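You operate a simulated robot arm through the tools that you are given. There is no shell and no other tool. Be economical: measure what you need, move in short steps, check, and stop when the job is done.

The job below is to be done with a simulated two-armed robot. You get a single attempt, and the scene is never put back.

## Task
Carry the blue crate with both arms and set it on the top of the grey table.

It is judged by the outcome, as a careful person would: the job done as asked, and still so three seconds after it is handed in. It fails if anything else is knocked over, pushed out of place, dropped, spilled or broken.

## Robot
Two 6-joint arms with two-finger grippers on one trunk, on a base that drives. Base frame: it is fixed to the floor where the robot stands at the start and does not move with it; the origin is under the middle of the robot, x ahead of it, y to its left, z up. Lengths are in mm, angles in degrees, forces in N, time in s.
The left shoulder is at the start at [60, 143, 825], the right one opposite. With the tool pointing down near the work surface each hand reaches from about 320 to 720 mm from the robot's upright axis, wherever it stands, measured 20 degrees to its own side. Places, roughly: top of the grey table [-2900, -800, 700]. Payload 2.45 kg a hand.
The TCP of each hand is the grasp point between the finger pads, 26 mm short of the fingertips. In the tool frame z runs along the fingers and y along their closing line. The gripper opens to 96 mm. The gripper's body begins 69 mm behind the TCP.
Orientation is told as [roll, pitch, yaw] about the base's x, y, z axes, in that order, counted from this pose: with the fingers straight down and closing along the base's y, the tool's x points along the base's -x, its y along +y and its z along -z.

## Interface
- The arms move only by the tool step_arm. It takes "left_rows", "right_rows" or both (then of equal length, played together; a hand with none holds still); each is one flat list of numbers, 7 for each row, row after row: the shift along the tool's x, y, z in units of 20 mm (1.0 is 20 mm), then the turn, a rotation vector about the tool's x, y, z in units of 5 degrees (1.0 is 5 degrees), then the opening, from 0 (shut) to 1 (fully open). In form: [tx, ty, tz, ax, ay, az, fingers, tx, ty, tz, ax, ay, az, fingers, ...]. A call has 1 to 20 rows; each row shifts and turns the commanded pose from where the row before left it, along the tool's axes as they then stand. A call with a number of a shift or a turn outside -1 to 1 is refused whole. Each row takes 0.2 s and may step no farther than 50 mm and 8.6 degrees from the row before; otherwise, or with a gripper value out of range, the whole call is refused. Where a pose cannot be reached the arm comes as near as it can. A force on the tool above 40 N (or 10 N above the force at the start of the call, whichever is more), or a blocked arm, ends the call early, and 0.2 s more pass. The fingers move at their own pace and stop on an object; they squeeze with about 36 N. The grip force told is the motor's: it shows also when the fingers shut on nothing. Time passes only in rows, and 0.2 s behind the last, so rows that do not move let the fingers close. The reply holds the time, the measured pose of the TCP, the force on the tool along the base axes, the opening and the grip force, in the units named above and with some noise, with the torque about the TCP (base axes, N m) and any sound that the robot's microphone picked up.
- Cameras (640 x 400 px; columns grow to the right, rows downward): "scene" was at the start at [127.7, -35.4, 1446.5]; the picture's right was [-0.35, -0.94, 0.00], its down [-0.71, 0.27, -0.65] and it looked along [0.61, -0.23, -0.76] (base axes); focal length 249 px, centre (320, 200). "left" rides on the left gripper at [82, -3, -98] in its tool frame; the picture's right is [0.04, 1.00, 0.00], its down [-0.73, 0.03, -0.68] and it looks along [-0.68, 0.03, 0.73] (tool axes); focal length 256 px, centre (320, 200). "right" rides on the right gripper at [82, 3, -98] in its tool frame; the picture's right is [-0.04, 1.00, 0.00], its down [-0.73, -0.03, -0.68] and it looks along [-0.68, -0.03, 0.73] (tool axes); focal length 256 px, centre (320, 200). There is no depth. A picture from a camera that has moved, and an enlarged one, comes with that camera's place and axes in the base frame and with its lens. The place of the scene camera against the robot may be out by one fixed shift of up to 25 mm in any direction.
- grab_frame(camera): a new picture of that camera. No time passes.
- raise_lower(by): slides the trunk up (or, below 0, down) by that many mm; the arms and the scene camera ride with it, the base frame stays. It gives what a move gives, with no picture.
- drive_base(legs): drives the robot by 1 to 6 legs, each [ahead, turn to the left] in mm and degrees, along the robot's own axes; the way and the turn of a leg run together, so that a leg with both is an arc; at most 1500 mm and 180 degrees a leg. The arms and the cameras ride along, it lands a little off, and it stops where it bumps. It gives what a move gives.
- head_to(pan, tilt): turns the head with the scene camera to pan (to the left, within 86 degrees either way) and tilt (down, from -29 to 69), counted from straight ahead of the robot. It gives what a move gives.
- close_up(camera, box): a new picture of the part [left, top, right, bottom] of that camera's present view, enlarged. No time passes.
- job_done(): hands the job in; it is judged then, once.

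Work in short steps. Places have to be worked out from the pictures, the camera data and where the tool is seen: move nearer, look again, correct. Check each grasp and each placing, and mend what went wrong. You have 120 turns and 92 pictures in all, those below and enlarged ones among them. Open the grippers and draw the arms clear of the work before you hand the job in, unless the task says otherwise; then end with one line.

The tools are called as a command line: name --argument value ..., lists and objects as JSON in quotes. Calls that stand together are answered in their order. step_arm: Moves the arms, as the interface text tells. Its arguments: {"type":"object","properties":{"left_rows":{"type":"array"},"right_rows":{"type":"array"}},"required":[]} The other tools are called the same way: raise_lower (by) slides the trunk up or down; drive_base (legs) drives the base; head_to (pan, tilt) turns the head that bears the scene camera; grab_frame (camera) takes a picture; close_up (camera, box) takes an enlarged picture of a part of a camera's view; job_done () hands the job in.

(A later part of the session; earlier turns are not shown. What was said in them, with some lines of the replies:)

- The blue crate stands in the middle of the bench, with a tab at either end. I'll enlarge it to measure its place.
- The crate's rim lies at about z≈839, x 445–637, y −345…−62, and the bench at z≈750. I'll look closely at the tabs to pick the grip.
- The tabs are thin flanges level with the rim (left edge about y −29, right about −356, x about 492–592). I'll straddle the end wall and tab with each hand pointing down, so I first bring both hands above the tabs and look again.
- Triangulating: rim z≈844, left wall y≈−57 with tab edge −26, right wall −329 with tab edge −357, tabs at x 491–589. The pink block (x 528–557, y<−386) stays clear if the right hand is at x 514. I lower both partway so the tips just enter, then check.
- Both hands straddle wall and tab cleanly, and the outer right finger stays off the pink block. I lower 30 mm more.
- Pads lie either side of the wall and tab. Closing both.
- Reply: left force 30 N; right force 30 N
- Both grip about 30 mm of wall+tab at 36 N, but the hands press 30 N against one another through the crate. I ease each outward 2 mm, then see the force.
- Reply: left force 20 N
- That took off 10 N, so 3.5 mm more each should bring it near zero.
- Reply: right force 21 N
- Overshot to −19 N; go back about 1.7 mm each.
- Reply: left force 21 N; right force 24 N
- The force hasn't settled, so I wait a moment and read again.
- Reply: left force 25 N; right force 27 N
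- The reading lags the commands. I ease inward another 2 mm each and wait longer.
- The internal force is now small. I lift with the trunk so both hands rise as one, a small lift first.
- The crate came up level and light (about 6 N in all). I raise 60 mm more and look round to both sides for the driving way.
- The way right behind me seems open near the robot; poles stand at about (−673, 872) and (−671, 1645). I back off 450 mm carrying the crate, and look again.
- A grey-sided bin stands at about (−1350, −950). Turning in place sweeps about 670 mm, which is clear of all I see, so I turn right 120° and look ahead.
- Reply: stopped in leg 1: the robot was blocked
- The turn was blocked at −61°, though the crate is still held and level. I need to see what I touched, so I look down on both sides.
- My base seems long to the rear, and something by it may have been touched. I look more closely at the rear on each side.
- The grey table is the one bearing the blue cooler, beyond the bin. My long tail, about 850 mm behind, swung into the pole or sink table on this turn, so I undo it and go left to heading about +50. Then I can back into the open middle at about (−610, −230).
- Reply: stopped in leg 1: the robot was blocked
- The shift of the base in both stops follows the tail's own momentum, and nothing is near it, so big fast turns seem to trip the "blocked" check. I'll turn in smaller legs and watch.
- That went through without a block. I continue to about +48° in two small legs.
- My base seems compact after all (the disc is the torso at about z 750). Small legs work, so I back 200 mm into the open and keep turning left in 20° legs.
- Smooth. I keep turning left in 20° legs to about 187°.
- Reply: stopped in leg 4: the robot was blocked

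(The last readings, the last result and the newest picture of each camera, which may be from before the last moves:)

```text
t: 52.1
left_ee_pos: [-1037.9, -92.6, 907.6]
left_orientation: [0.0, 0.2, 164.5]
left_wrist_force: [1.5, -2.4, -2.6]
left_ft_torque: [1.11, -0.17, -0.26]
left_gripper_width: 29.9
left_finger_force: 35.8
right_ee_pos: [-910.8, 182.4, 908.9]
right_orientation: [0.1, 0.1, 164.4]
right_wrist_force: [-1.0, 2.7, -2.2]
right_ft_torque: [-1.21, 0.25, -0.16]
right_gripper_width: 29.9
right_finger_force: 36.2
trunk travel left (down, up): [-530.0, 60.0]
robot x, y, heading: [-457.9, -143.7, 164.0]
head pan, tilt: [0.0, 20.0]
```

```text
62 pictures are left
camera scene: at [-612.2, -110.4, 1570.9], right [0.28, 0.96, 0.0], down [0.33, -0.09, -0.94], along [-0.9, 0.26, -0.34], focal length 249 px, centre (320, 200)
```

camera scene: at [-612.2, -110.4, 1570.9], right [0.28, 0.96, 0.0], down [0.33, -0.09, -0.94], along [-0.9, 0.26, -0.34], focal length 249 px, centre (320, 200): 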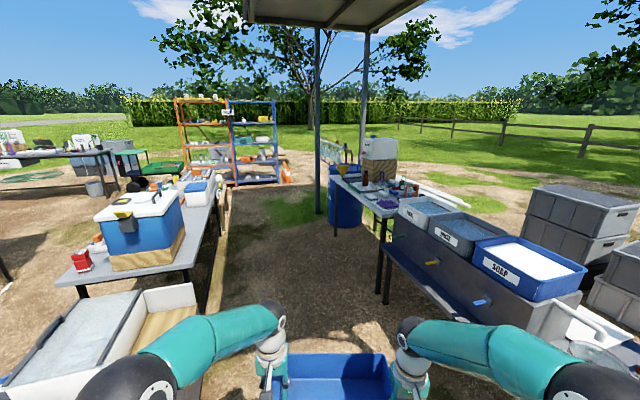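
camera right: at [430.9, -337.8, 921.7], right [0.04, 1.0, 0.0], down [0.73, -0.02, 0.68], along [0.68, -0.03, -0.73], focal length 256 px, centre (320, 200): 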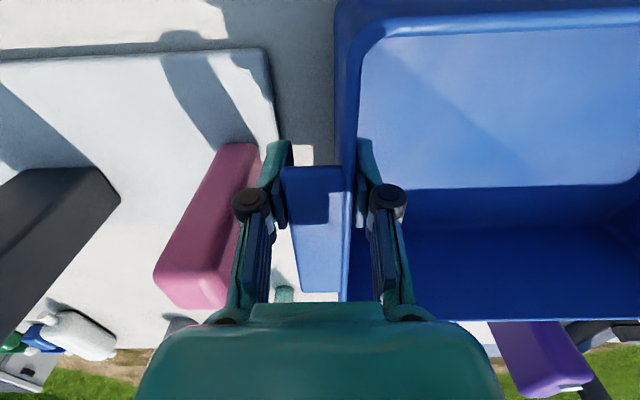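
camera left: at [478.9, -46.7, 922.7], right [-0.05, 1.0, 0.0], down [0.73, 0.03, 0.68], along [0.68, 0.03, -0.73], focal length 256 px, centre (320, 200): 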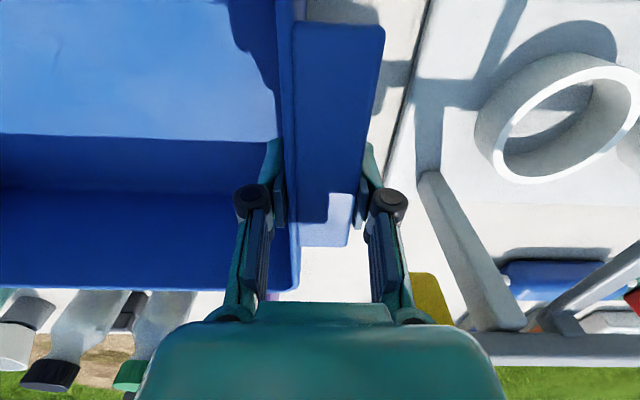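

Blocked again at 164°. I must learn how far my base reaches behind, so I look steeply down to both sides.

head_to --pan 86 --tilt 45

grab_frame --camera "scene"

head_to --pan -86 --tilt 50

grab_frame --camera "scene"

```text
t: 53.7
left_ee_pos: [-1039.3, -92.6, 907.7]
left_orientation: [-0.1, 0.2, 164.5]
left_wrist_force: [0.7, -2.5, -2.6]
left_ft_torque: [1.06, -0.41, -0.34]
left_gripper_width: 30.1
left_finger_force: 35.9
right_ee_pos: [-911.7, 183.9, 907.6]
right_orientation: [0.1, 0.1, 164.4]
right_wrist_force: [-1.1, 2.6, -2.8]
right_ft_torque: [-1.12, 0.41, -0.16]
right_gripper_width: 29.9
right_finger_force: 36.1
trunk travel left (down, up): [-530.0, 60.0]
robot x, y, heading: [-457.2, -143.3, 164.1]
head pan, tilt: [85.9, 45.0]
```

```text
61 pictures are left
camera scene: at [-550.6, -212.5, 1532.4], right [-0.94, 0.34, 0.0], down [0.24, 0.66, -0.71], along [-0.24, -0.66, -0.71], focal length 249 px, centre (320, 200)
```

scene: 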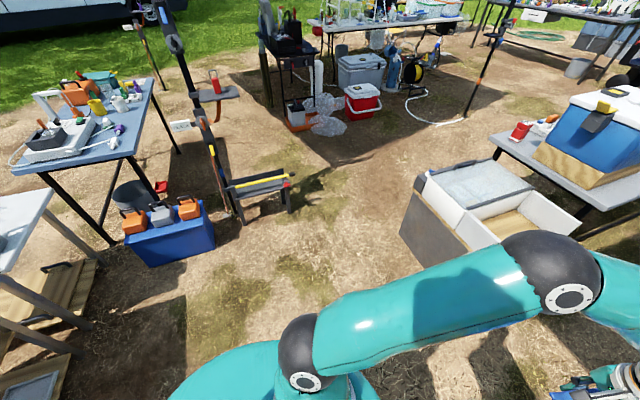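

```text
t: 56.3
left_ee_pos: [-1039.1, -92.3, 907.4]
left_orientation: [-0.1, 0.1, 164.5]
left_wrist_force: [0.8, -1.3, -2.8]
left_ft_torque: [1.13, -0.39, -0.37]
left_gripper_width: 30.0
left_finger_force: 35.9
right_ee_pos: [-910.7, 182.6, 908.1]
right_orientation: [0.1, 0.2, 164.3]
right_wrist_force: [-0.8, 3.2, -1.4]
right_ft_torque: [-1.13, 0.43, -0.17]
right_gripper_width: 29.7
right_finger_force: 35.9
trunk travel left (down, up): [-530.0, 60.0]
robot x, y, heading: [-457.9, -144.2, 164.3]
head pan, tilt: [-85.9, 50.0]
```

```text
60 pictures are left
camera scene: at [-506.7, -60.8, 1525.4], right [0.98, -0.21, 0.0], down [-0.16, -0.75, -0.64], along [0.13, 0.63, -0.77], focal length 249 px, centre (320, 200)
```

scene: 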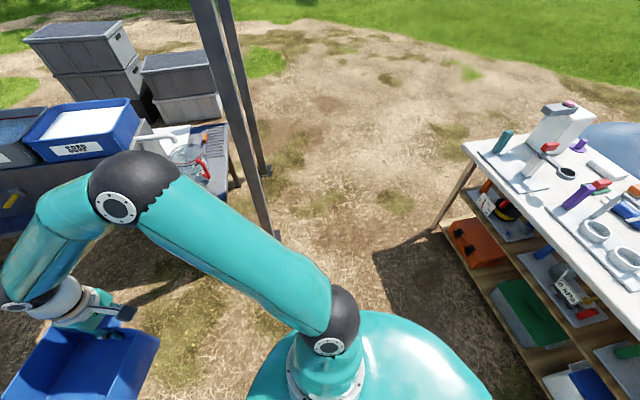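

Nothing visible touches the front; only the tail near the bench could. I drive ahead 250 mm away from the bench, then turn on by a small leg.

drive_base --legs '[[250, 0], [0, 12]]'

```text
t: 59.0
left_ee_pos: [-1277.2, -143.2, 908.4]
left_orientation: [-0.2, 0.1, 176.2]
left_wrist_force: [1.3, -1.7, -2.9]
left_ft_torque: [1.26, 0.03, -0.38]
left_gripper_width: 29.9
left_finger_force: 35.9
right_ee_pos: [-1207.7, 151.9, 908.5]
right_orientation: [0.0, 0.1, 176.1]
right_wrist_force: [-2.1, 1.4, -2.7]
right_ft_torque: [-1.24, -0.09, -0.18]
right_gripper_width: 29.7
right_finger_force: 35.9
trunk travel left (down, up): [-530.0, 60.0]
robot x, y, heading: [-697.2, -65.3, 175.8]
head pan, tilt: [-85.9, 50.0]
```

Clear now. I look at the grey table from here to plan where the crate can stand.

head_to --pan 15 --tilt 20

grab_frame --camera "scene"

close_up --camera "scene" --box '[60, 120, 320, 300]'

```text
t: 60.7
left_ee_pos: [-1276.7, -144.1, 908.5]
left_orientation: [-0.1, 0.1, 176.3]
left_wrist_force: [0.7, -0.4, -3.3]
left_ft_torque: [1.13, -0.03, -0.29]
left_gripper_width: 29.4
left_finger_force: 36.2
right_ee_pos: [-1207.8, 151.9, 907.9]
right_orientation: [0.1, 0.1, 176.1]
right_wrist_force: [-0.9, 2.2, -2.5]
right_ft_torque: [-1.2, 0.02, -0.11]
right_gripper_width: 29.8
right_finger_force: 36.3
trunk travel left (down, up): [-530.0, 60.0]
robot x, y, heading: [-696.9, -66.8, 175.6]
head pan, tilt: [15.0, 20.0]
```

```text
59 pictures are left
camera scene: at [-855.9, -86.4, 1570.9], right [-0.19, 0.98, 0.0], down [0.34, 0.06, -0.94], along [-0.92, -0.18, -0.34], focal length 249 px, centre (320, 200)
```

scene: 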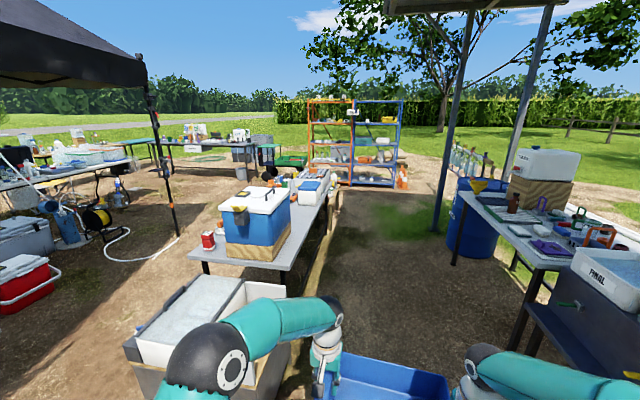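

```text
2.22 times, centred on (190, 210) of scene
camera zoom: at [-855.9, -86.4, 1570.9], right [-0.19, 0.98, 0.0], down [0.34, 0.06, -0.94], along [-0.92, -0.18, -0.34], focal length 554 px, centre (609, 178)
```

zoom: 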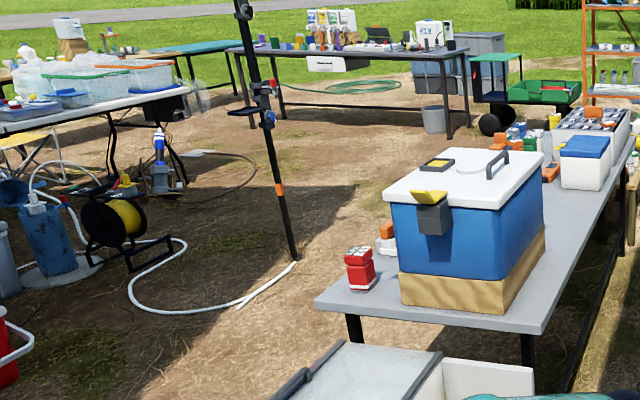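

The table spans about x −2040…−3760, y −1180…−485; the cooler fills x −2060…−2340, and the stretch x −2400…−2950 by its near (+y) edge looks empty. I drive ahead along the open lane in short legs.

drive_base --legs '[[500, 0], [500, 2]]'

head_to --pan 40 --tilt 35

grab_frame --camera "scene"

```text
t: 66.3
left_ee_pos: [-2279.6, -103.3, 909.0]
left_orientation: [-0.2, 0.0, 178.6]
left_wrist_force: [1.7, -1.5, -1.6]
left_ft_torque: [1.28, -0.11, -0.41]
left_gripper_width: 29.6
left_finger_force: 35.9
right_ee_pos: [-2222.2, 194.3, 908.1]
right_orientation: [0.1, 0.3, 178.3]
right_wrist_force: [-2.1, 2.2, -3.1]
right_ft_torque: [-1.06, -0.01, -0.14]
right_gripper_width: 29.4
right_finger_force: 36.0
trunk travel left (down, up): [-530.0, 60.0]
robot x, y, heading: [-1703.4, -4.1, 178.4]
head pan, tilt: [15.0, 20.0]
```

```text
t: 67.2
left_ee_pos: [-2278.9, -103.7, 907.3]
left_orientation: [-0.1, 0.1, 178.6]
left_wrist_force: [0.6, -1.2, -3.0]
left_ft_torque: [1.21, 0.18, -0.28]
left_gripper_width: 29.9
left_finger_force: 36.3
right_ee_pos: [-2221.1, 193.2, 909.2]
right_orientation: [0.1, 0.2, 178.3]
right_wrist_force: [-0.6, 1.6, -2.9]
right_ft_torque: [-1.21, -0.24, -0.07]
right_gripper_width: 29.8
right_finger_force: 36.2
trunk travel left (down, up): [-530.0, 60.0]
robot x, y, heading: [-1700.8, -1.6, 178.1]
head pan, tilt: [40.0, 35.0]
```

```text
57 pictures are left
camera scene: at [-1839.3, -62.9, 1547.1], right [-0.62, 0.79, 0.0], down [0.45, 0.35, -0.82], along [-0.64, -0.51, -0.57], focal length 249 px, centre (320, 200)
```

scene: 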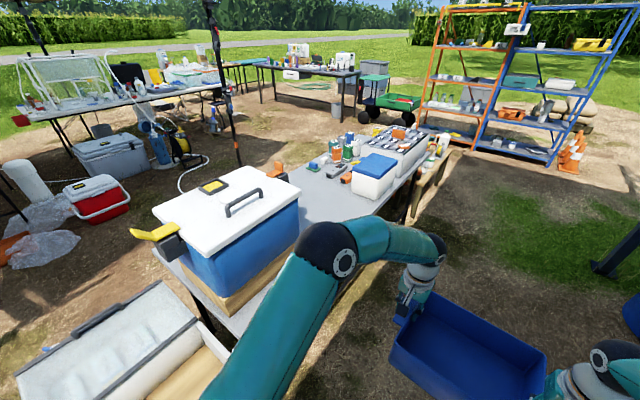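

A low wooden bench seems to stand alongside the table's far part. I enlarge to see the free spot.

close_up --camera "scene" --box '[230, 110, 470, 260]'

```text
2.67 times, centred on (350, 185) of scene
camera zoom: at [-1839.3, -62.9, 1547.1], right [-0.62, 0.79, 0.0], down [0.45, 0.35, -0.82], along [-0.64, -0.51, -0.57], focal length 665 px, centre (240, 240)
```

zoom: 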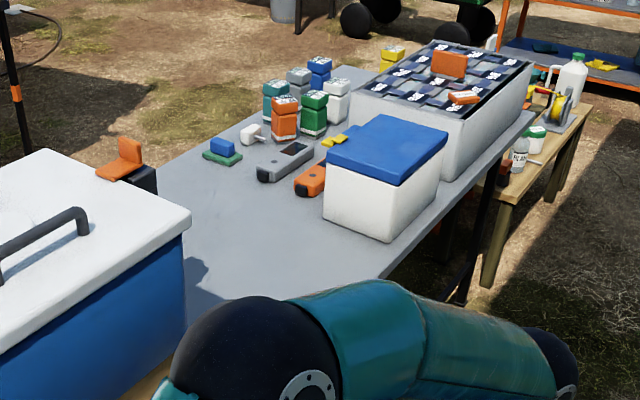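

Free stretch confirmed: x −2340…−2960, table edge y≈−500. I'll aim for the crate centre at about (−2650, −660), facing −y; before turning there I look at the right side for tail room.

head_to --pan -50 --tilt 30

grab_frame --camera "scene"

```text
t: 68.8
left_ee_pos: [-2280.3, -103.8, 909.1]
left_orientation: [-0.2, 0.1, 178.5]
left_wrist_force: [1.5, -1.5, -2.5]
left_ft_torque: [1.18, -0.08, -0.27]
left_gripper_width: 29.8
left_finger_force: 36.0
right_ee_pos: [-2221.3, 193.9, 908.9]
right_orientation: [0.1, 0.1, 178.3]
right_wrist_force: [-1.2, 1.9, -3.1]
right_ft_torque: [-1.18, 0.06, -0.08]
right_gripper_width: 29.7
right_finger_force: 36.1
trunk travel left (down, up): [-530.0, 60.0]
robot x, y, heading: [-1701.0, -3.3, 178.0]
head pan, tilt: [-50.0, 30.0]
```

```text
55 pictures are left
camera scene: at [-1825.7, 62.5, 1554.9], right [0.79, 0.62, 0.0], down [0.31, -0.39, -0.87], along [-0.53, 0.68, -0.5], focal length 249 px, centre (320, 200)
```

scene: 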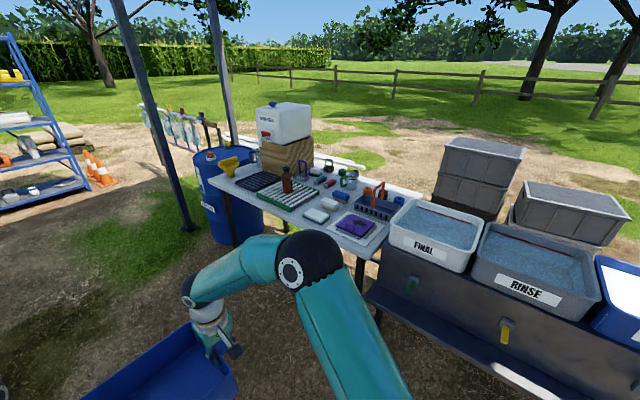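

The tables on that side keep y≥960 beyond x −2180, so turning at (−2620, ~30) has room. I drive ahead 920 mm and look again.

drive_base --legs '[[460, 0], [460, 0]]'

head_to --pan 60 --tilt 40

grab_frame --camera "scene"

```text
t: 74.0
left_ee_pos: [-3199.4, -75.4, 908.8]
left_orientation: [-0.2, 0.2, 178.7]
left_wrist_force: [1.1, -1.6, -2.2]
left_ft_torque: [1.2, 0.0, -0.3]
left_gripper_width: 29.6
left_finger_force: 35.6
right_ee_pos: [-3142.5, 223.1, 908.1]
right_orientation: [0.1, 0.2, 178.5]
right_wrist_force: [-0.7, 2.1, -3.0]
right_ft_torque: [-1.16, -0.05, -0.15]
right_gripper_width: 29.7
right_finger_force: 35.5
trunk travel left (down, up): [-530.0, 60.0]
robot x, y, heading: [-2622.7, 26.3, 178.4]
head pan, tilt: [-50.0, 30.0]
```

```text
t: 75.9
left_ee_pos: [-3199.1, -74.8, 908.3]
left_orientation: [-0.2, 0.0, 178.6]
left_wrist_force: [1.3, -1.6, -2.7]
left_ft_torque: [1.17, 0.06, -0.22]
left_gripper_width: 29.8
left_finger_force: 36.0
right_ee_pos: [-3141.9, 223.3, 909.2]
right_orientation: [0.1, 0.1, 178.4]
right_wrist_force: [-0.7, 2.5, -2.7]
right_ft_torque: [-1.25, -0.05, -0.11]
right_gripper_width: 29.8
right_finger_force: 35.6
trunk travel left (down, up): [-530.0, 60.0]
robot x, y, heading: [-2624.3, 31.4, 178.4]
head pan, tilt: [60.0, 40.0]
```

```text
54 pictures are left
camera scene: at [-2734.8, -50.8, 1539.6], right [-0.85, 0.53, 0.0], down [0.34, 0.55, -0.77], along [-0.4, -0.65, -0.64], focal length 249 px, centre (320, 200)
```

scene: 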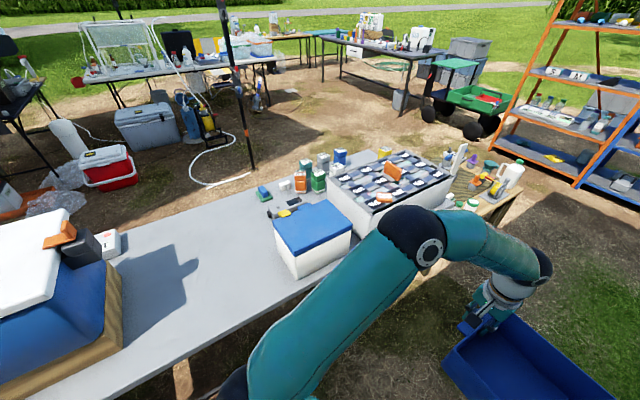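

The box's top is at about z 842, near my crate's bottom height, so I raise 55 mm first. Then I turn left in 15° legs.

raise_lower --by 55

drive_base --legs '[[0, 15], [0, 15], [0, 15]]'

head_to --pan 10 --tilt 50

grab_frame --camera "scene"

```text
t: 76.9
left_ee_pos: [-3198.7, -75.2, 964.0]
left_orientation: [-0.2, 0.2, 178.7]
left_wrist_force: [1.2, -2.5, -3.3]
left_ft_torque: [1.2, -0.11, -0.32]
left_gripper_width: 29.8
left_finger_force: 35.8
right_ee_pos: [-3141.8, 222.9, 964.2]
right_orientation: [0.0, 0.2, 178.4]
right_wrist_force: [-1.3, 2.3, -2.6]
right_ft_torque: [-1.2, 0.06, -0.06]
right_gripper_width: 29.8
right_finger_force: 35.5
trunk travel left (down, up): [-585.0, 5.0]
robot x, y, heading: [-2625.9, 27.6, 178.3]
head pan, tilt: [60.0, 40.0]
```

```text
t: 80.2
left_ee_pos: [-2958.0, -453.8, 963.6]
left_orientation: [-0.3, 0.1, -136.4]
left_wrist_force: [1.4, -0.5, -2.6]
left_ft_torque: [0.83, 0.88, -0.33]
left_gripper_width: 29.5
left_finger_force: 36.3
right_ee_pos: [-3128.4, -202.8, 962.5]
right_orientation: [0.1, 0.1, -136.7]
right_wrist_force: [-1.9, 0.0, -2.7]
right_ft_torque: [-0.76, -0.84, -0.16]
right_gripper_width: 29.8
right_finger_force: 36.0
trunk travel left (down, up): [-585.0, 5.0]
robot x, y, heading: [-2652.9, 58.3, -136.6]
head pan, tilt: [60.0, 40.0]
```

```text
t: 81.4
left_ee_pos: [-2957.4, -452.4, 963.3]
left_orientation: [-0.2, 0.2, -136.4]
left_wrist_force: [1.9, 1.3, -2.3]
left_ft_torque: [0.92, 0.7, -0.5]
left_gripper_width: 29.7
left_finger_force: 36.4
right_ee_pos: [-3128.2, -201.7, 964.6]
right_orientation: [0.1, 0.2, -136.6]
right_wrist_force: [-3.1, -1.1, -2.5]
right_ft_torque: [-0.98, -0.82, -0.34]
right_gripper_width: 29.5
right_finger_force: 36.3
trunk travel left (down, up): [-585.0, 5.0]
robot x, y, heading: [-2646.6, 60.0, -136.8]
head pan, tilt: [10.0, 50.0]
```

```text
53 pictures are left
camera scene: at [-2746.4, -55.3, 1580.4], right [-0.8, 0.6, 0.0], down [0.46, 0.61, -0.64], along [-0.38, -0.52, -0.77], focal length 249 px, centre (320, 200)
```

scene: 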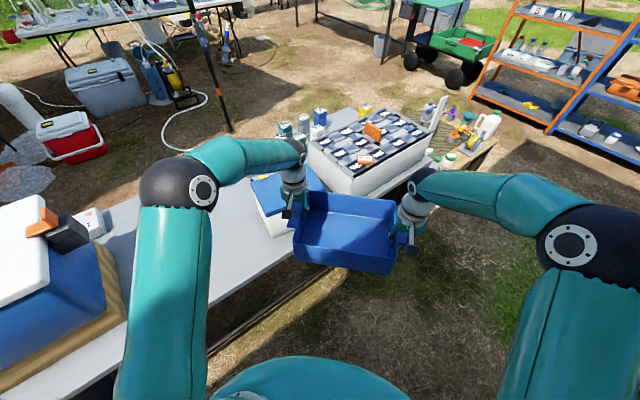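

The crate rides clear above the box. I turn the remaining 46° in small legs.

drive_base --legs '[[0, 15], [0, 15], [0, 16]]'

head_to --pan 0 --tilt 58

grab_frame --camera "scene"

grab_frame --camera "left"

grab_frame --camera "right"

```text
t: 84.8
left_ee_pos: [-2496.7, -520.8, 964.8]
left_orientation: [-0.1, 0.1, -90.5]
left_wrist_force: [-0.9, 3.6, -1.4]
left_ft_torque: [0.13, 1.23, -0.66]
left_gripper_width: 29.7
left_finger_force: 35.4
right_ee_pos: [-2796.6, -468.6, 965.3]
right_orientation: [0.1, 0.3, -90.6]
right_wrist_force: [1.8, -3.5, -2.8]
right_ft_torque: [-0.12, -1.15, -0.41]
right_gripper_width: 29.6
right_finger_force: 36.2
trunk travel left (down, up): [-585.0, 5.0]
robot x, y, heading: [-2692.6, 54.7, -91.5]
head pan, tilt: [10.0, 50.0]
```

```text
t: 85.5
left_ee_pos: [-2499.0, -519.7, 965.8]
left_orientation: [-0.1, 0.2, -90.4]
left_wrist_force: [2.0, 1.8, -3.2]
left_ft_torque: [-0.09, 1.15, -0.47]
left_gripper_width: 29.7
left_finger_force: 36.2
right_ee_pos: [-2797.1, -468.3, 964.3]
right_orientation: [0.2, 0.1, -90.8]
right_wrist_force: [-3.5, -2.1, -1.7]
right_ft_torque: [0.1, -1.41, -0.3]
right_gripper_width: 29.7
right_finger_force: 36.1
trunk travel left (down, up): [-585.0, 5.0]
robot x, y, heading: [-2692.4, 57.0, -91.6]
head pan, tilt: [0.0, 58.0]
```

```text
52 pictures are left
camera scene: at [-2701.2, -82.8, 1570.2], right [-1.0, 0.02, 0.0], down [0.02, 0.85, -0.53], along [-0.01, -0.53, -0.85], focal length 249 px, centre (320, 200)
```

scene: 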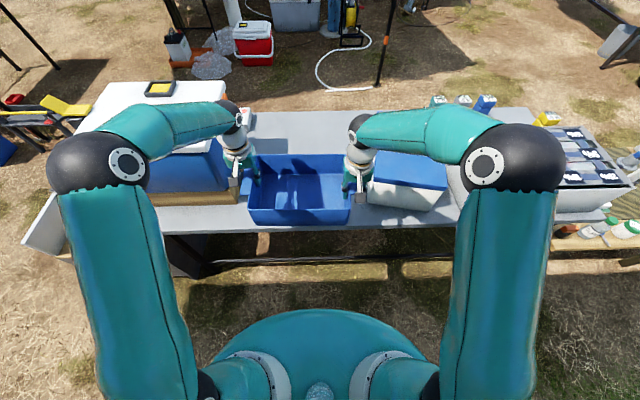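

```text
51 pictures are left
camera left: at [-2500.6, -439.5, 1064.0], right [1.0, 0.03, 0.0], down [0.02, -0.74, 0.68], along [0.02, -0.68, -0.74], focal length 256 px, centre (320, 200)
```

left: 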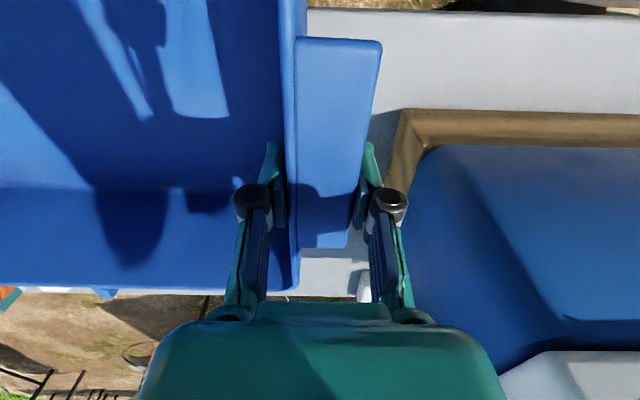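

```text
50 pictures are left
camera right: at [-2793.6, -386.2, 1063.1], right [1.0, -0.05, 0.0], down [-0.04, -0.73, 0.68], along [-0.03, -0.68, -0.74], focal length 256 px, centre (320, 200)
```

right: 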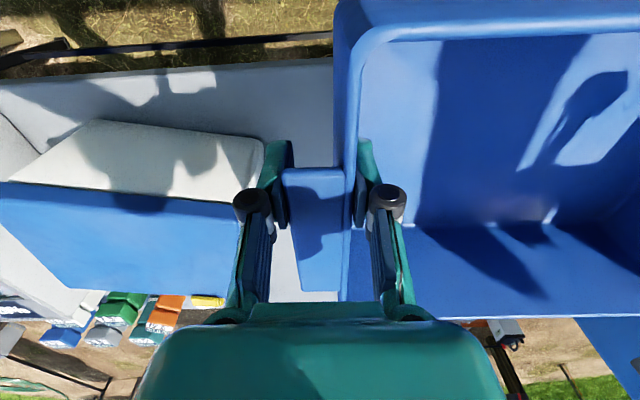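

Wrist views: the table's edge is at y≈−480, the cooler's side at x≈−2390 and the white box's at x≈−2890, so the crate (centre −2648, −494) is lined up with the gap. I drive 120 mm ahead.

drive_base --legs '[[120, 0]]'

grab_frame --camera "scene"

grab_frame --camera "left"

grab_frame --camera "right"

```text
t: 86.7
left_ee_pos: [-2499.2, -643.2, 963.4]
left_orientation: [-0.2, 0.3, -90.5]
left_wrist_force: [2.5, 1.7, -3.5]
left_ft_torque: [0.37, 1.07, -0.6]
left_gripper_width: 29.9
left_finger_force: 36.6
right_ee_pos: [-2799.8, -592.4, 963.5]
right_orientation: [0.1, 0.1, -90.6]
right_wrist_force: [-3.9, -3.1, -2.8]
right_ft_torque: [-0.27, -1.16, -0.38]
right_gripper_width: 29.6
right_finger_force: 35.8
trunk travel left (down, up): [-585.0, 5.0]
robot x, y, heading: [-2693.2, -66.4, -91.4]
head pan, tilt: [0.0, 58.0]
```

```text
49 pictures are left
camera scene: at [-2703.3, -207.5, 1569.9], right [-1.0, 0.02, 0.0], down [0.02, 0.85, -0.53], along [-0.01, -0.53, -0.85], focal length 249 px, centre (320, 200)
```

scene: 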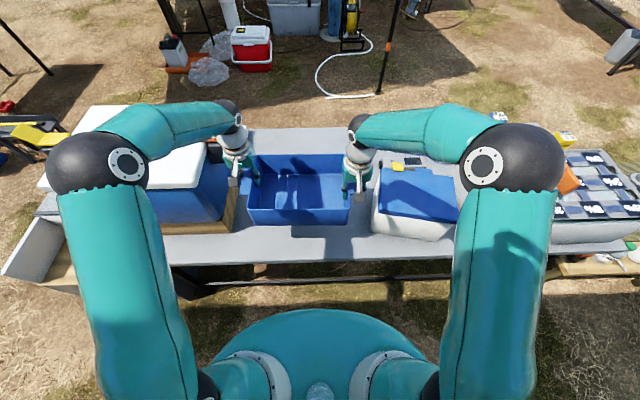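

```text
48 pictures are left
camera left: at [-2502.0, -563.2, 1062.9], right [1.0, 0.03, 0.0], down [0.03, -0.74, 0.68], along [0.02, -0.68, -0.74], focal length 256 px, centre (320, 200)
```

left: 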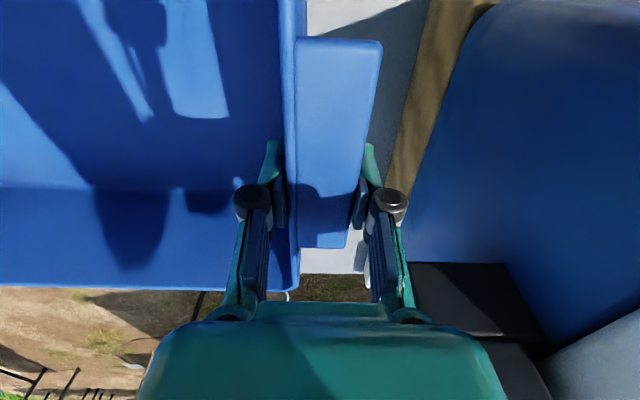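

```text
47 pictures are left
camera right: at [-2795.1, -510.0, 1062.3], right [1.0, -0.05, 0.0], down [-0.04, -0.74, 0.68], along [-0.03, -0.68, -0.74], focal length 256 px, centre (320, 200)
```

right: 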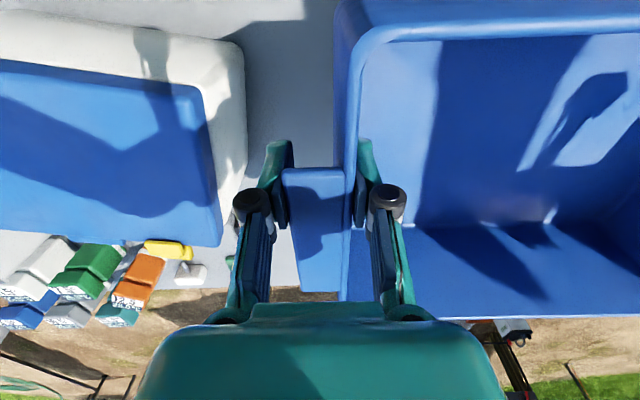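

The crate hangs over the gap, centre about (−2649, −618), with room both sides. I lower with both arms together (keeping the elbows high over the cooler), 90 mm first.

step_arm --left_rows '[0, 0, 0.5, 0, 0, 0, 0, 0, 0, 0.5, 0, 0, 0, 0, 0, 0, 0.5, 0, 0, 0, 0, 0, 0, 0.5, 0, 0, 0, 0, 0, 0, 0.5, 0, 0, 0, 0, 0, 0, 0.5, 0, 0, 0, 0, 0, 0, 0.5, 0, 0, 0, 0, 0, 0, 0.5, 0, 0, 0, 0, 0, 0, 0.5, 0, 0, 0, 0]' --right_rows '[0, 0, 0.5, 0, 0, 0, 0, 0, 0, 0.5, 0, 0, 0, 0, 0, 0, 0.5, 0, 0, 0, 0, 0, 0, 0.5, 0, 0, 0, 0, 0, 0, 0.5, 0, 0, 0, 0, 0, 0, 0.5, 0, 0, 0, 0, 0, 0, 0.5, 0, 0, 0, 0, 0, 0, 0.5, 0, 0, 0, 0, 0, 0, 0.5, 0, 0, 0, 0]'

grab_frame --camera "scene"

grab_frame --camera "left"

```text
t: 88.7
left_ee_pos: [-2500.3, -641.3, 873.9]
left_orientation: [-0.2, 0.3, -90.6]
left_wrist_force: [5.3, 1.6, -0.9]
left_ft_torque: [0.05, 1.41, -0.45]
left_gripper_width: 30.0
left_finger_force: 36.0
right_ee_pos: [-2799.2, -591.4, 875.4]
right_orientation: [0.0, 0.1, -90.7]
right_wrist_force: [-4.4, -1.6, -3.7]
right_ft_torque: [0.05, -0.96, -0.27]
right_gripper_width: 29.8
right_finger_force: 35.8
trunk travel left (down, up): [-585.0, 5.0]
robot x, y, heading: [-2695.0, -66.7, -91.2]
head pan, tilt: [0.0, 58.0]
```

```text
46 pictures are left
camera scene: at [-2703.1, -205.5, 1570.1], right [-1.0, 0.02, 0.0], down [0.02, 0.85, -0.53], along [-0.01, -0.53, -0.85], focal length 249 px, centre (320, 200)
```

scene: 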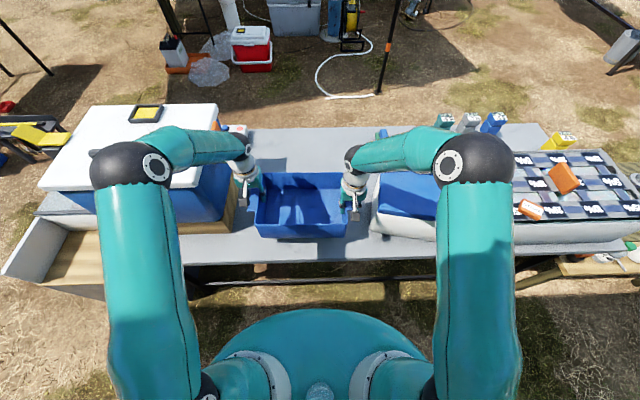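

```text
45 pictures are left
camera left: at [-2502.2, -561.2, 973.6], right [1.0, 0.03, 0.0], down [0.03, -0.74, 0.68], along [0.02, -0.68, -0.74], focal length 256 px, centre (320, 200)
```

left: 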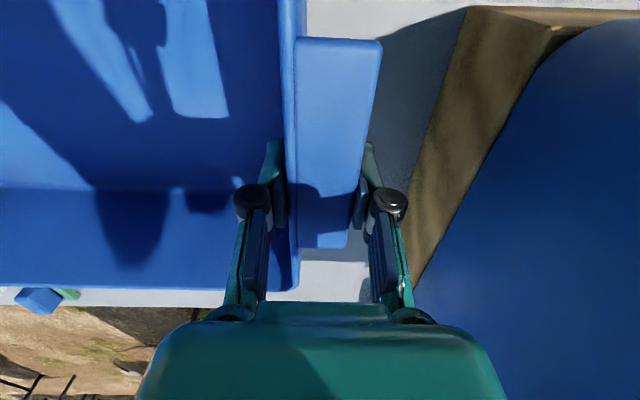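

The elbows drew inward as they extended; the forearm stays off the cooler lid. I lower 70 mm more.

step_arm --left_rows '[0, 0, 0.5, 0, 0, 0, 0, 0, 0, 0.5, 0, 0, 0, 0, 0, 0, 0.5, 0, 0, 0, 0, 0, 0, 0.5, 0, 0, 0, 0, 0, 0, 0.5, 0, 0, 0, 0, 0, 0, 0.5, 0, 0, 0, 0, 0, 0, 0.5, 0, 0, 0, 0]' --right_rows '[0, 0, 0.5, 0, 0, 0, 0, 0, 0, 0.5, 0, 0, 0, 0, 0, 0, 0.5, 0, 0, 0, 0, 0, 0, 0.5, 0, 0, 0, 0, 0, 0, 0.5, 0, 0, 0, 0, 0, 0, 0.5, 0, 0, 0, 0, 0, 0, 0.5, 0, 0, 0, 0]'

grab_frame --camera "scene"

grab_frame --camera "right"

```text
t: 90.3
left_ee_pos: [-2500.2, -641.2, 806.0]
left_orientation: [-0.1, 0.2, -90.4]
left_wrist_force: [8.3, 1.2, 3.3]
left_ft_torque: [0.21, 1.03, -0.57]
left_gripper_width: 29.8
left_finger_force: 36.1
right_ee_pos: [-2798.7, -590.0, 806.2]
right_orientation: [0.2, -0.1, -90.7]
right_wrist_force: [-7.7, -1.3, -2.7]
right_ft_torque: [-0.72, -0.94, -0.44]
right_gripper_width: 29.7
right_finger_force: 35.8
trunk travel left (down, up): [-585.0, 5.0]
robot x, y, heading: [-2695.4, -67.4, -91.3]
head pan, tilt: [0.0, 58.0]
```

```text
44 pictures are left
camera scene: at [-2703.2, -204.0, 1570.4], right [-1.0, 0.02, 0.0], down [0.02, 0.85, -0.53], along [-0.01, -0.53, -0.85], focal length 249 px, centre (320, 200)
```

scene: 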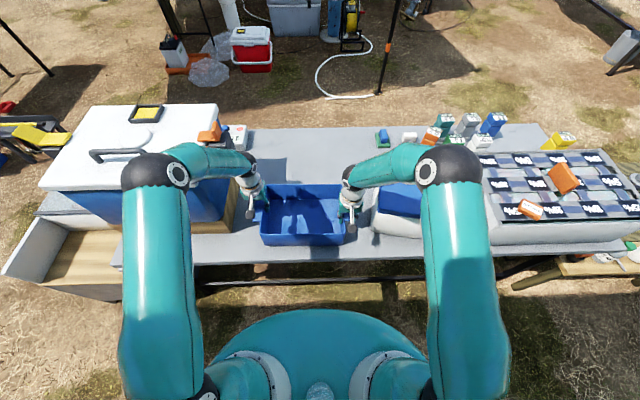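

```text
43 pictures are left
camera right: at [-2795.1, -507.7, 904.1], right [1.0, -0.05, 0.0], down [-0.04, -0.73, 0.68], along [-0.03, -0.68, -0.73], focal length 256 px, centre (320, 200)
```

right: 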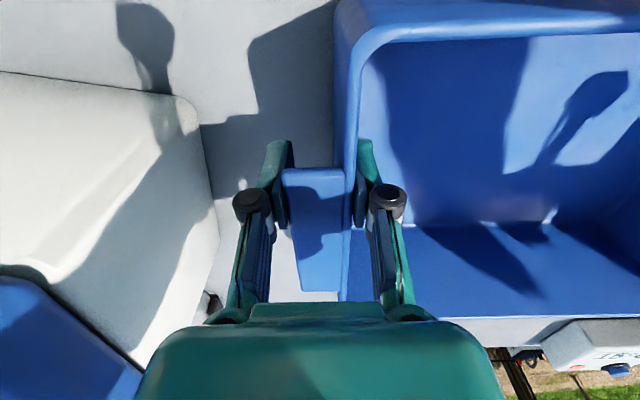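

About 30 mm remain, all clear. I lower slowly in 4 mm steps to feel the contact.

step_arm --left_rows '[0, 0, 0.2, 0, 0, 0, 0, 0, 0, 0.2, 0, 0, 0, 0, 0, 0, 0.2, 0, 0, 0, 0, 0, 0, 0.2, 0, 0, 0, 0, 0, 0, 0.2, 0, 0, 0, 0, 0, 0, 0.2, 0, 0, 0, 0]' --right_rows '[0, 0, 0.2, 0, 0, 0, 0, 0, 0, 0.2, 0, 0, 0, 0, 0, 0, 0.2, 0, 0, 0, 0, 0, 0, 0.2, 0, 0, 0, 0, 0, 0, 0.2, 0, 0, 0, 0, 0, 0, 0.2, 0, 0, 0, 0]'

```text
t: 91.8
left_ee_pos: [-2505.5, -641.1, 786.1]
left_orientation: [-0.5, -0.2, -90.4]
left_wrist_force: [-1.4, -0.4, 14.9]
left_ft_torque: [1.14, 1.95, -0.21]
left_gripper_width: 24.2
left_finger_force: 36.1
right_ee_pos: [-2794.1, -590.6, 786.6]
right_orientation: [0.5, -0.6, -90.4]
right_wrist_force: [3.3, 1.6, 17.6]
right_ft_torque: [1.16, -1.63, 0.17]
right_gripper_width: 23.8
right_finger_force: 35.9
trunk travel left (down, up): [-585.0, 5.0]
robot x, y, heading: [-2694.9, -67.4, -91.4]
head pan, tilt: [0.0, 58.0]
stopped in row 6 (right hand): the force on the tool passed its limit at 47 N (the readings are from after the stop); the commanded pose is now the measured one
```

Contact with the table: the upward force is about 16 N a hand, and the grip slipped slightly. I check from the views before letting go.

grab_frame --camera "left"

grab_frame --camera "right"

close_up --camera "scene" --box '[200, 130, 420, 290]'

```text
42 pictures are left
camera left: at [-2506.9, -559.8, 884.5], right [1.0, 0.03, -0.01], down [0.03, -0.73, 0.68], along [0.02, -0.68, -0.73], focal length 256 px, centre (320, 200)
```

left: 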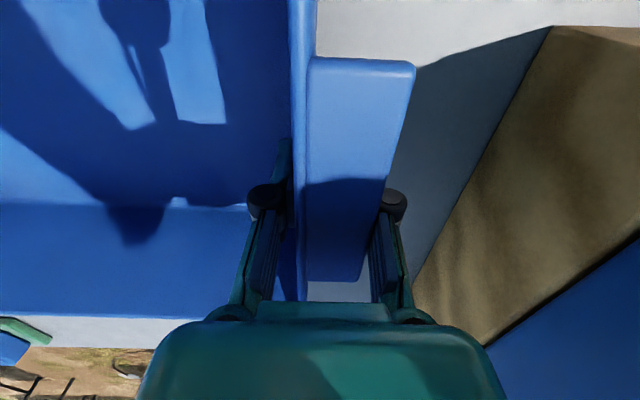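

```text
41 pictures are left
camera right: at [-2791.1, -507.7, 883.8], right [1.0, -0.05, 0.01], down [-0.04, -0.73, 0.69], along [-0.03, -0.69, -0.73], focal length 256 px, centre (320, 200)
```

right: 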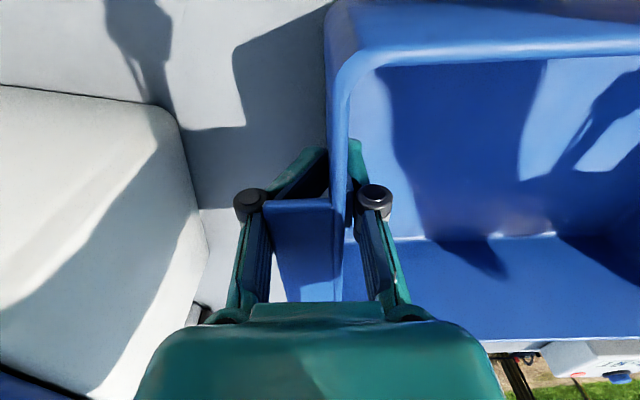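

```text
2.50 times, centred on (310, 210) of scene
camera zoom: at [-2703.0, -200.9, 1570.5], right [-1.0, 0.02, 0.0], down [0.02, 0.85, -0.53], along [-0.01, -0.53, -0.85], focal length 623 px, centre (345, 175)
```

zoom: 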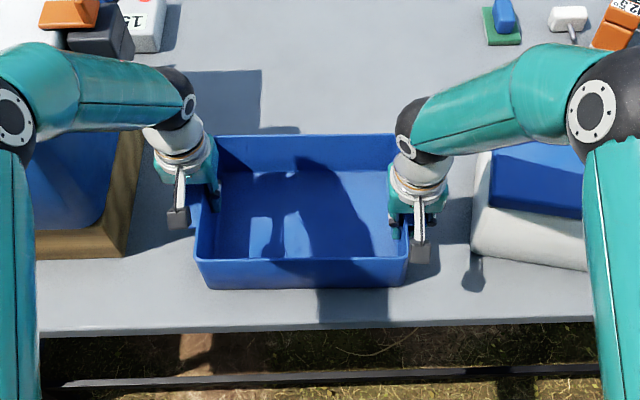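

The crate sits flat on the table, fully on its top and clear of its neighbours. I open both hands.

step_arm --left_rows '[0, 0, 0, 0, 0, 0, 0.4, 0, 0, 0, 0, 0, 0, 0.6, 0, 0, 0, 0, 0, 0, 0.68, 0, 0, 0, 0, 0, 0, 0.68]' --right_rows '[0, 0, 0, 0, 0, 0, 0.4, 0, 0, 0, 0, 0, 0, 0.6, 0, 0, 0, 0, 0, 0, 0.68, 0, 0, 0, 0, 0, 0, 0.68]'

grab_frame --camera "left"

grab_frame --camera "right"

```text
t: 92.8
left_ee_pos: [-2504.5, -640.8, 782.9]
left_orientation: [-0.4, 0.0, -90.5]
left_wrist_force: [0.4, 0.3, -0.7]
left_ft_torque: [0.01, 0.02, -0.02]
left_gripper_width: 65.2
left_finger_force: 0.0
right_ee_pos: [-2794.6, -592.0, 784.5]
right_orientation: [0.3, -0.3, -90.6]
right_wrist_force: [0.4, 0.6, -0.4]
right_ft_torque: [0.02, -0.02, -0.02]
right_gripper_width: 65.2
right_finger_force: 0.1
trunk travel left (down, up): [-585.0, 5.0]
robot x, y, heading: [-2695.1, -69.6, -91.5]
head pan, tilt: [0.0, 58.0]
```

```text
39 pictures are left
camera left: at [-2506.5, -561.1, 882.0], right [1.0, 0.03, -0.01], down [0.03, -0.73, 0.68], along [0.02, -0.68, -0.73], focal length 256 px, centre (320, 200)
```

left: 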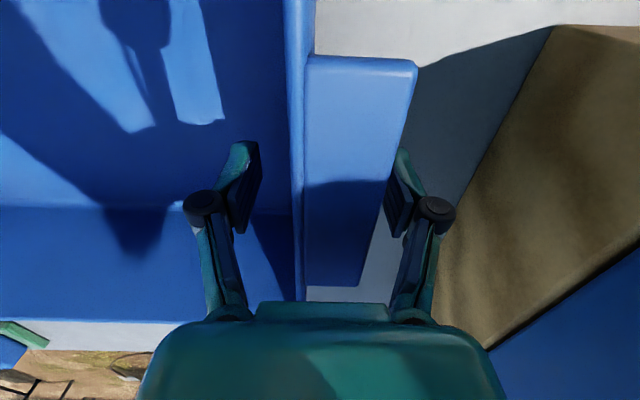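

```text
38 pictures are left
camera right: at [-2791.8, -508.9, 881.4], right [1.0, -0.05, 0.01], down [-0.04, -0.73, 0.68], along [-0.03, -0.68, -0.73], focal length 256 px, centre (320, 200)
```

right: 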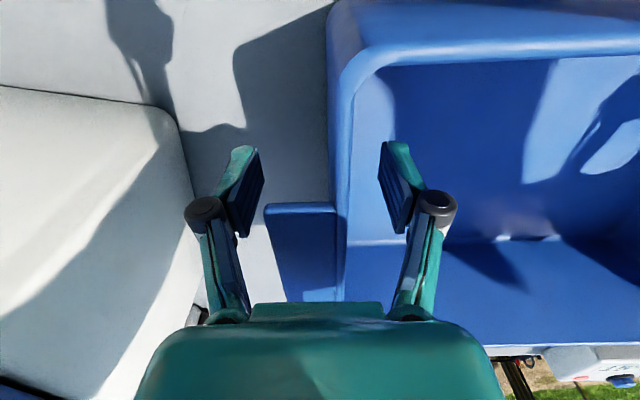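

Both hands are open; the left outer finger is near its tab's edge, so I shift the left hand 7 mm outward and then rise gently.

step_arm --left_rows '[0, 0.35, 0, 0, 0, 0, 0.72, 0, 0, -0.4, 0, 0, 0, 0.72, 0, 0, -0.6, 0, 0, 0, 0.72, 0, 0, -0.8, 0, 0, 0, 0.72]' --right_rows '[0, -0.05, 0, 0, 0, 0, 0.68, 0, 0, -0.4, 0, 0, 0, 0.68, 0, 0, -0.6, 0, 0, 0, 0.68, 0, 0, -0.8, 0, 0, 0, 0.68]'

grab_frame --camera "left"

```text
t: 93.8
left_ee_pos: [-2497.9, -641.3, 819.9]
left_orientation: [-0.6, -0.1, -90.4]
left_wrist_force: [-0.1, 0.1, -0.2]
left_ft_torque: [0.01, 0.0, 0.0]
left_gripper_width: 69.2
left_finger_force: 0.0
right_ee_pos: [-2796.8, -590.6, 821.1]
right_orientation: [0.3, -0.4, -90.5]
right_wrist_force: [0.3, -0.5, 1.0]
right_ft_torque: [-0.04, -0.02, 0.03]
right_gripper_width: 65.3
right_finger_force: 0.1
trunk travel left (down, up): [-585.0, 5.0]
robot x, y, heading: [-2691.1, -63.2, -91.4]
head pan, tilt: [0.0, 58.0]
```

```text
37 pictures are left
camera left: at [-2499.2, -560.2, 918.4], right [1.0, 0.03, -0.01], down [0.03, -0.73, 0.68], along [0.02, -0.68, -0.73], focal length 256 px, centre (320, 200)
```

left: 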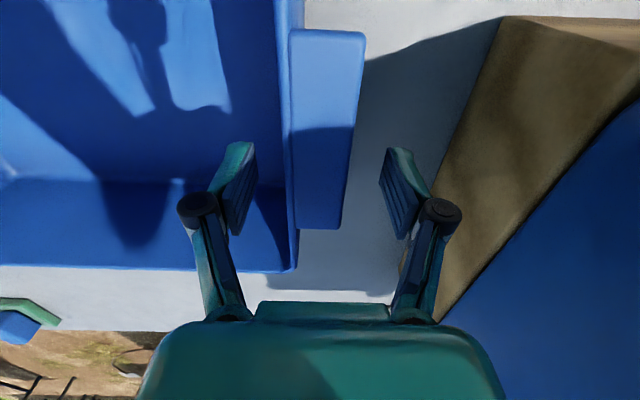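

The hands came free without moving the crate. I raise them another 130 mm and check the result.

step_arm --left_rows '[0, 0, -0.9, 0, 0, 0, 0.68, 0, 0, -0.9, 0, 0, 0, 0.68, 0, 0, -0.9, 0, 0, 0, 0.68, 0, 0, -0.9, 0, 0, 0, 0.68, 0, 0, -0.9, 0, 0, 0, 0.68, 0, 0, -0.9, 0, 0, 0, 0.68, 0, 0, -0.9, 0, 0, 0, 0.68]' --right_rows '[0, 0, -0.9, 0, 0, 0, 0.68, 0, 0, -0.9, 0, 0, 0, 0.68, 0, 0, -0.9, 0, 0, 0, 0.68, 0, 0, -0.9, 0, 0, 0, 0.68, 0, 0, -0.9, 0, 0, 0, 0.68, 0, 0, -0.9, 0, 0, 0, 0.68, 0, 0, -0.9, 0, 0, 0, 0.68]'

drive_base --legs '[[-200, 0]]'

grab_frame --camera "scene"

```text
t: 95.4
left_ee_pos: [-2496.8, -640.6, 946.0]
left_orientation: [-0.5, 0.0, -90.5]
left_wrist_force: [-0.2, 0.6, 0.4]
left_ft_torque: [-0.01, -0.02, -0.02]
left_gripper_width: 65.2
left_finger_force: 0.0
right_ee_pos: [-2798.4, -589.8, 946.4]
right_orientation: [0.4, -0.3, -90.5]
right_wrist_force: [-0.2, -0.2, 0.0]
right_ft_torque: [0.03, -0.03, 0.01]
right_gripper_width: 65.1
right_finger_force: 0.0
trunk travel left (down, up): [-585.0, 5.0]
robot x, y, heading: [-2693.5, -63.9, -91.2]
head pan, tilt: [0.0, 58.0]
```

```text
t: 97.0
left_ee_pos: [-2491.0, -439.0, 946.8]
left_orientation: [-0.5, -0.1, -90.3]
left_wrist_force: [-0.7, -0.4, -0.2]
left_ft_torque: [-0.04, 0.01, 0.01]
left_gripper_width: 65.3
left_finger_force: 0.1
right_ee_pos: [-2792.1, -389.4, 947.1]
right_orientation: [0.4, -0.4, -90.6]
right_wrist_force: [-0.5, 0.8, -0.1]
right_ft_torque: [-0.01, -0.02, 0.01]
right_gripper_width: 65.1
right_finger_force: 0.1
trunk travel left (down, up): [-585.0, 5.0]
robot x, y, heading: [-2690.8, 137.2, -91.5]
head pan, tilt: [0.0, 58.0]
```

```text
36 pictures are left
camera scene: at [-2698.3, -1.4, 1570.4], right [-1.0, 0.02, 0.0], down [0.02, 0.85, -0.53], along [-0.01, -0.53, -0.85], focal length 249 px, centre (320, 200)
```

scene: 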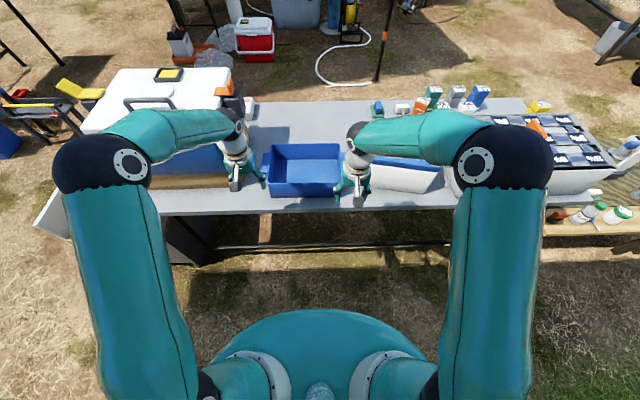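

The crate stands upright and fully on the grey table's top, between the cooler and the white box, neither of which has moved. The hands are open and drawn clear, so I hand in.

job_done

```text
The job is handed in.
```

The blue crate is on the top of the grey table, carried there with both arms; both grippers are open and clear, and I saw nothing else moved, though some turns stopped as "blocked" and I never saw a cause.
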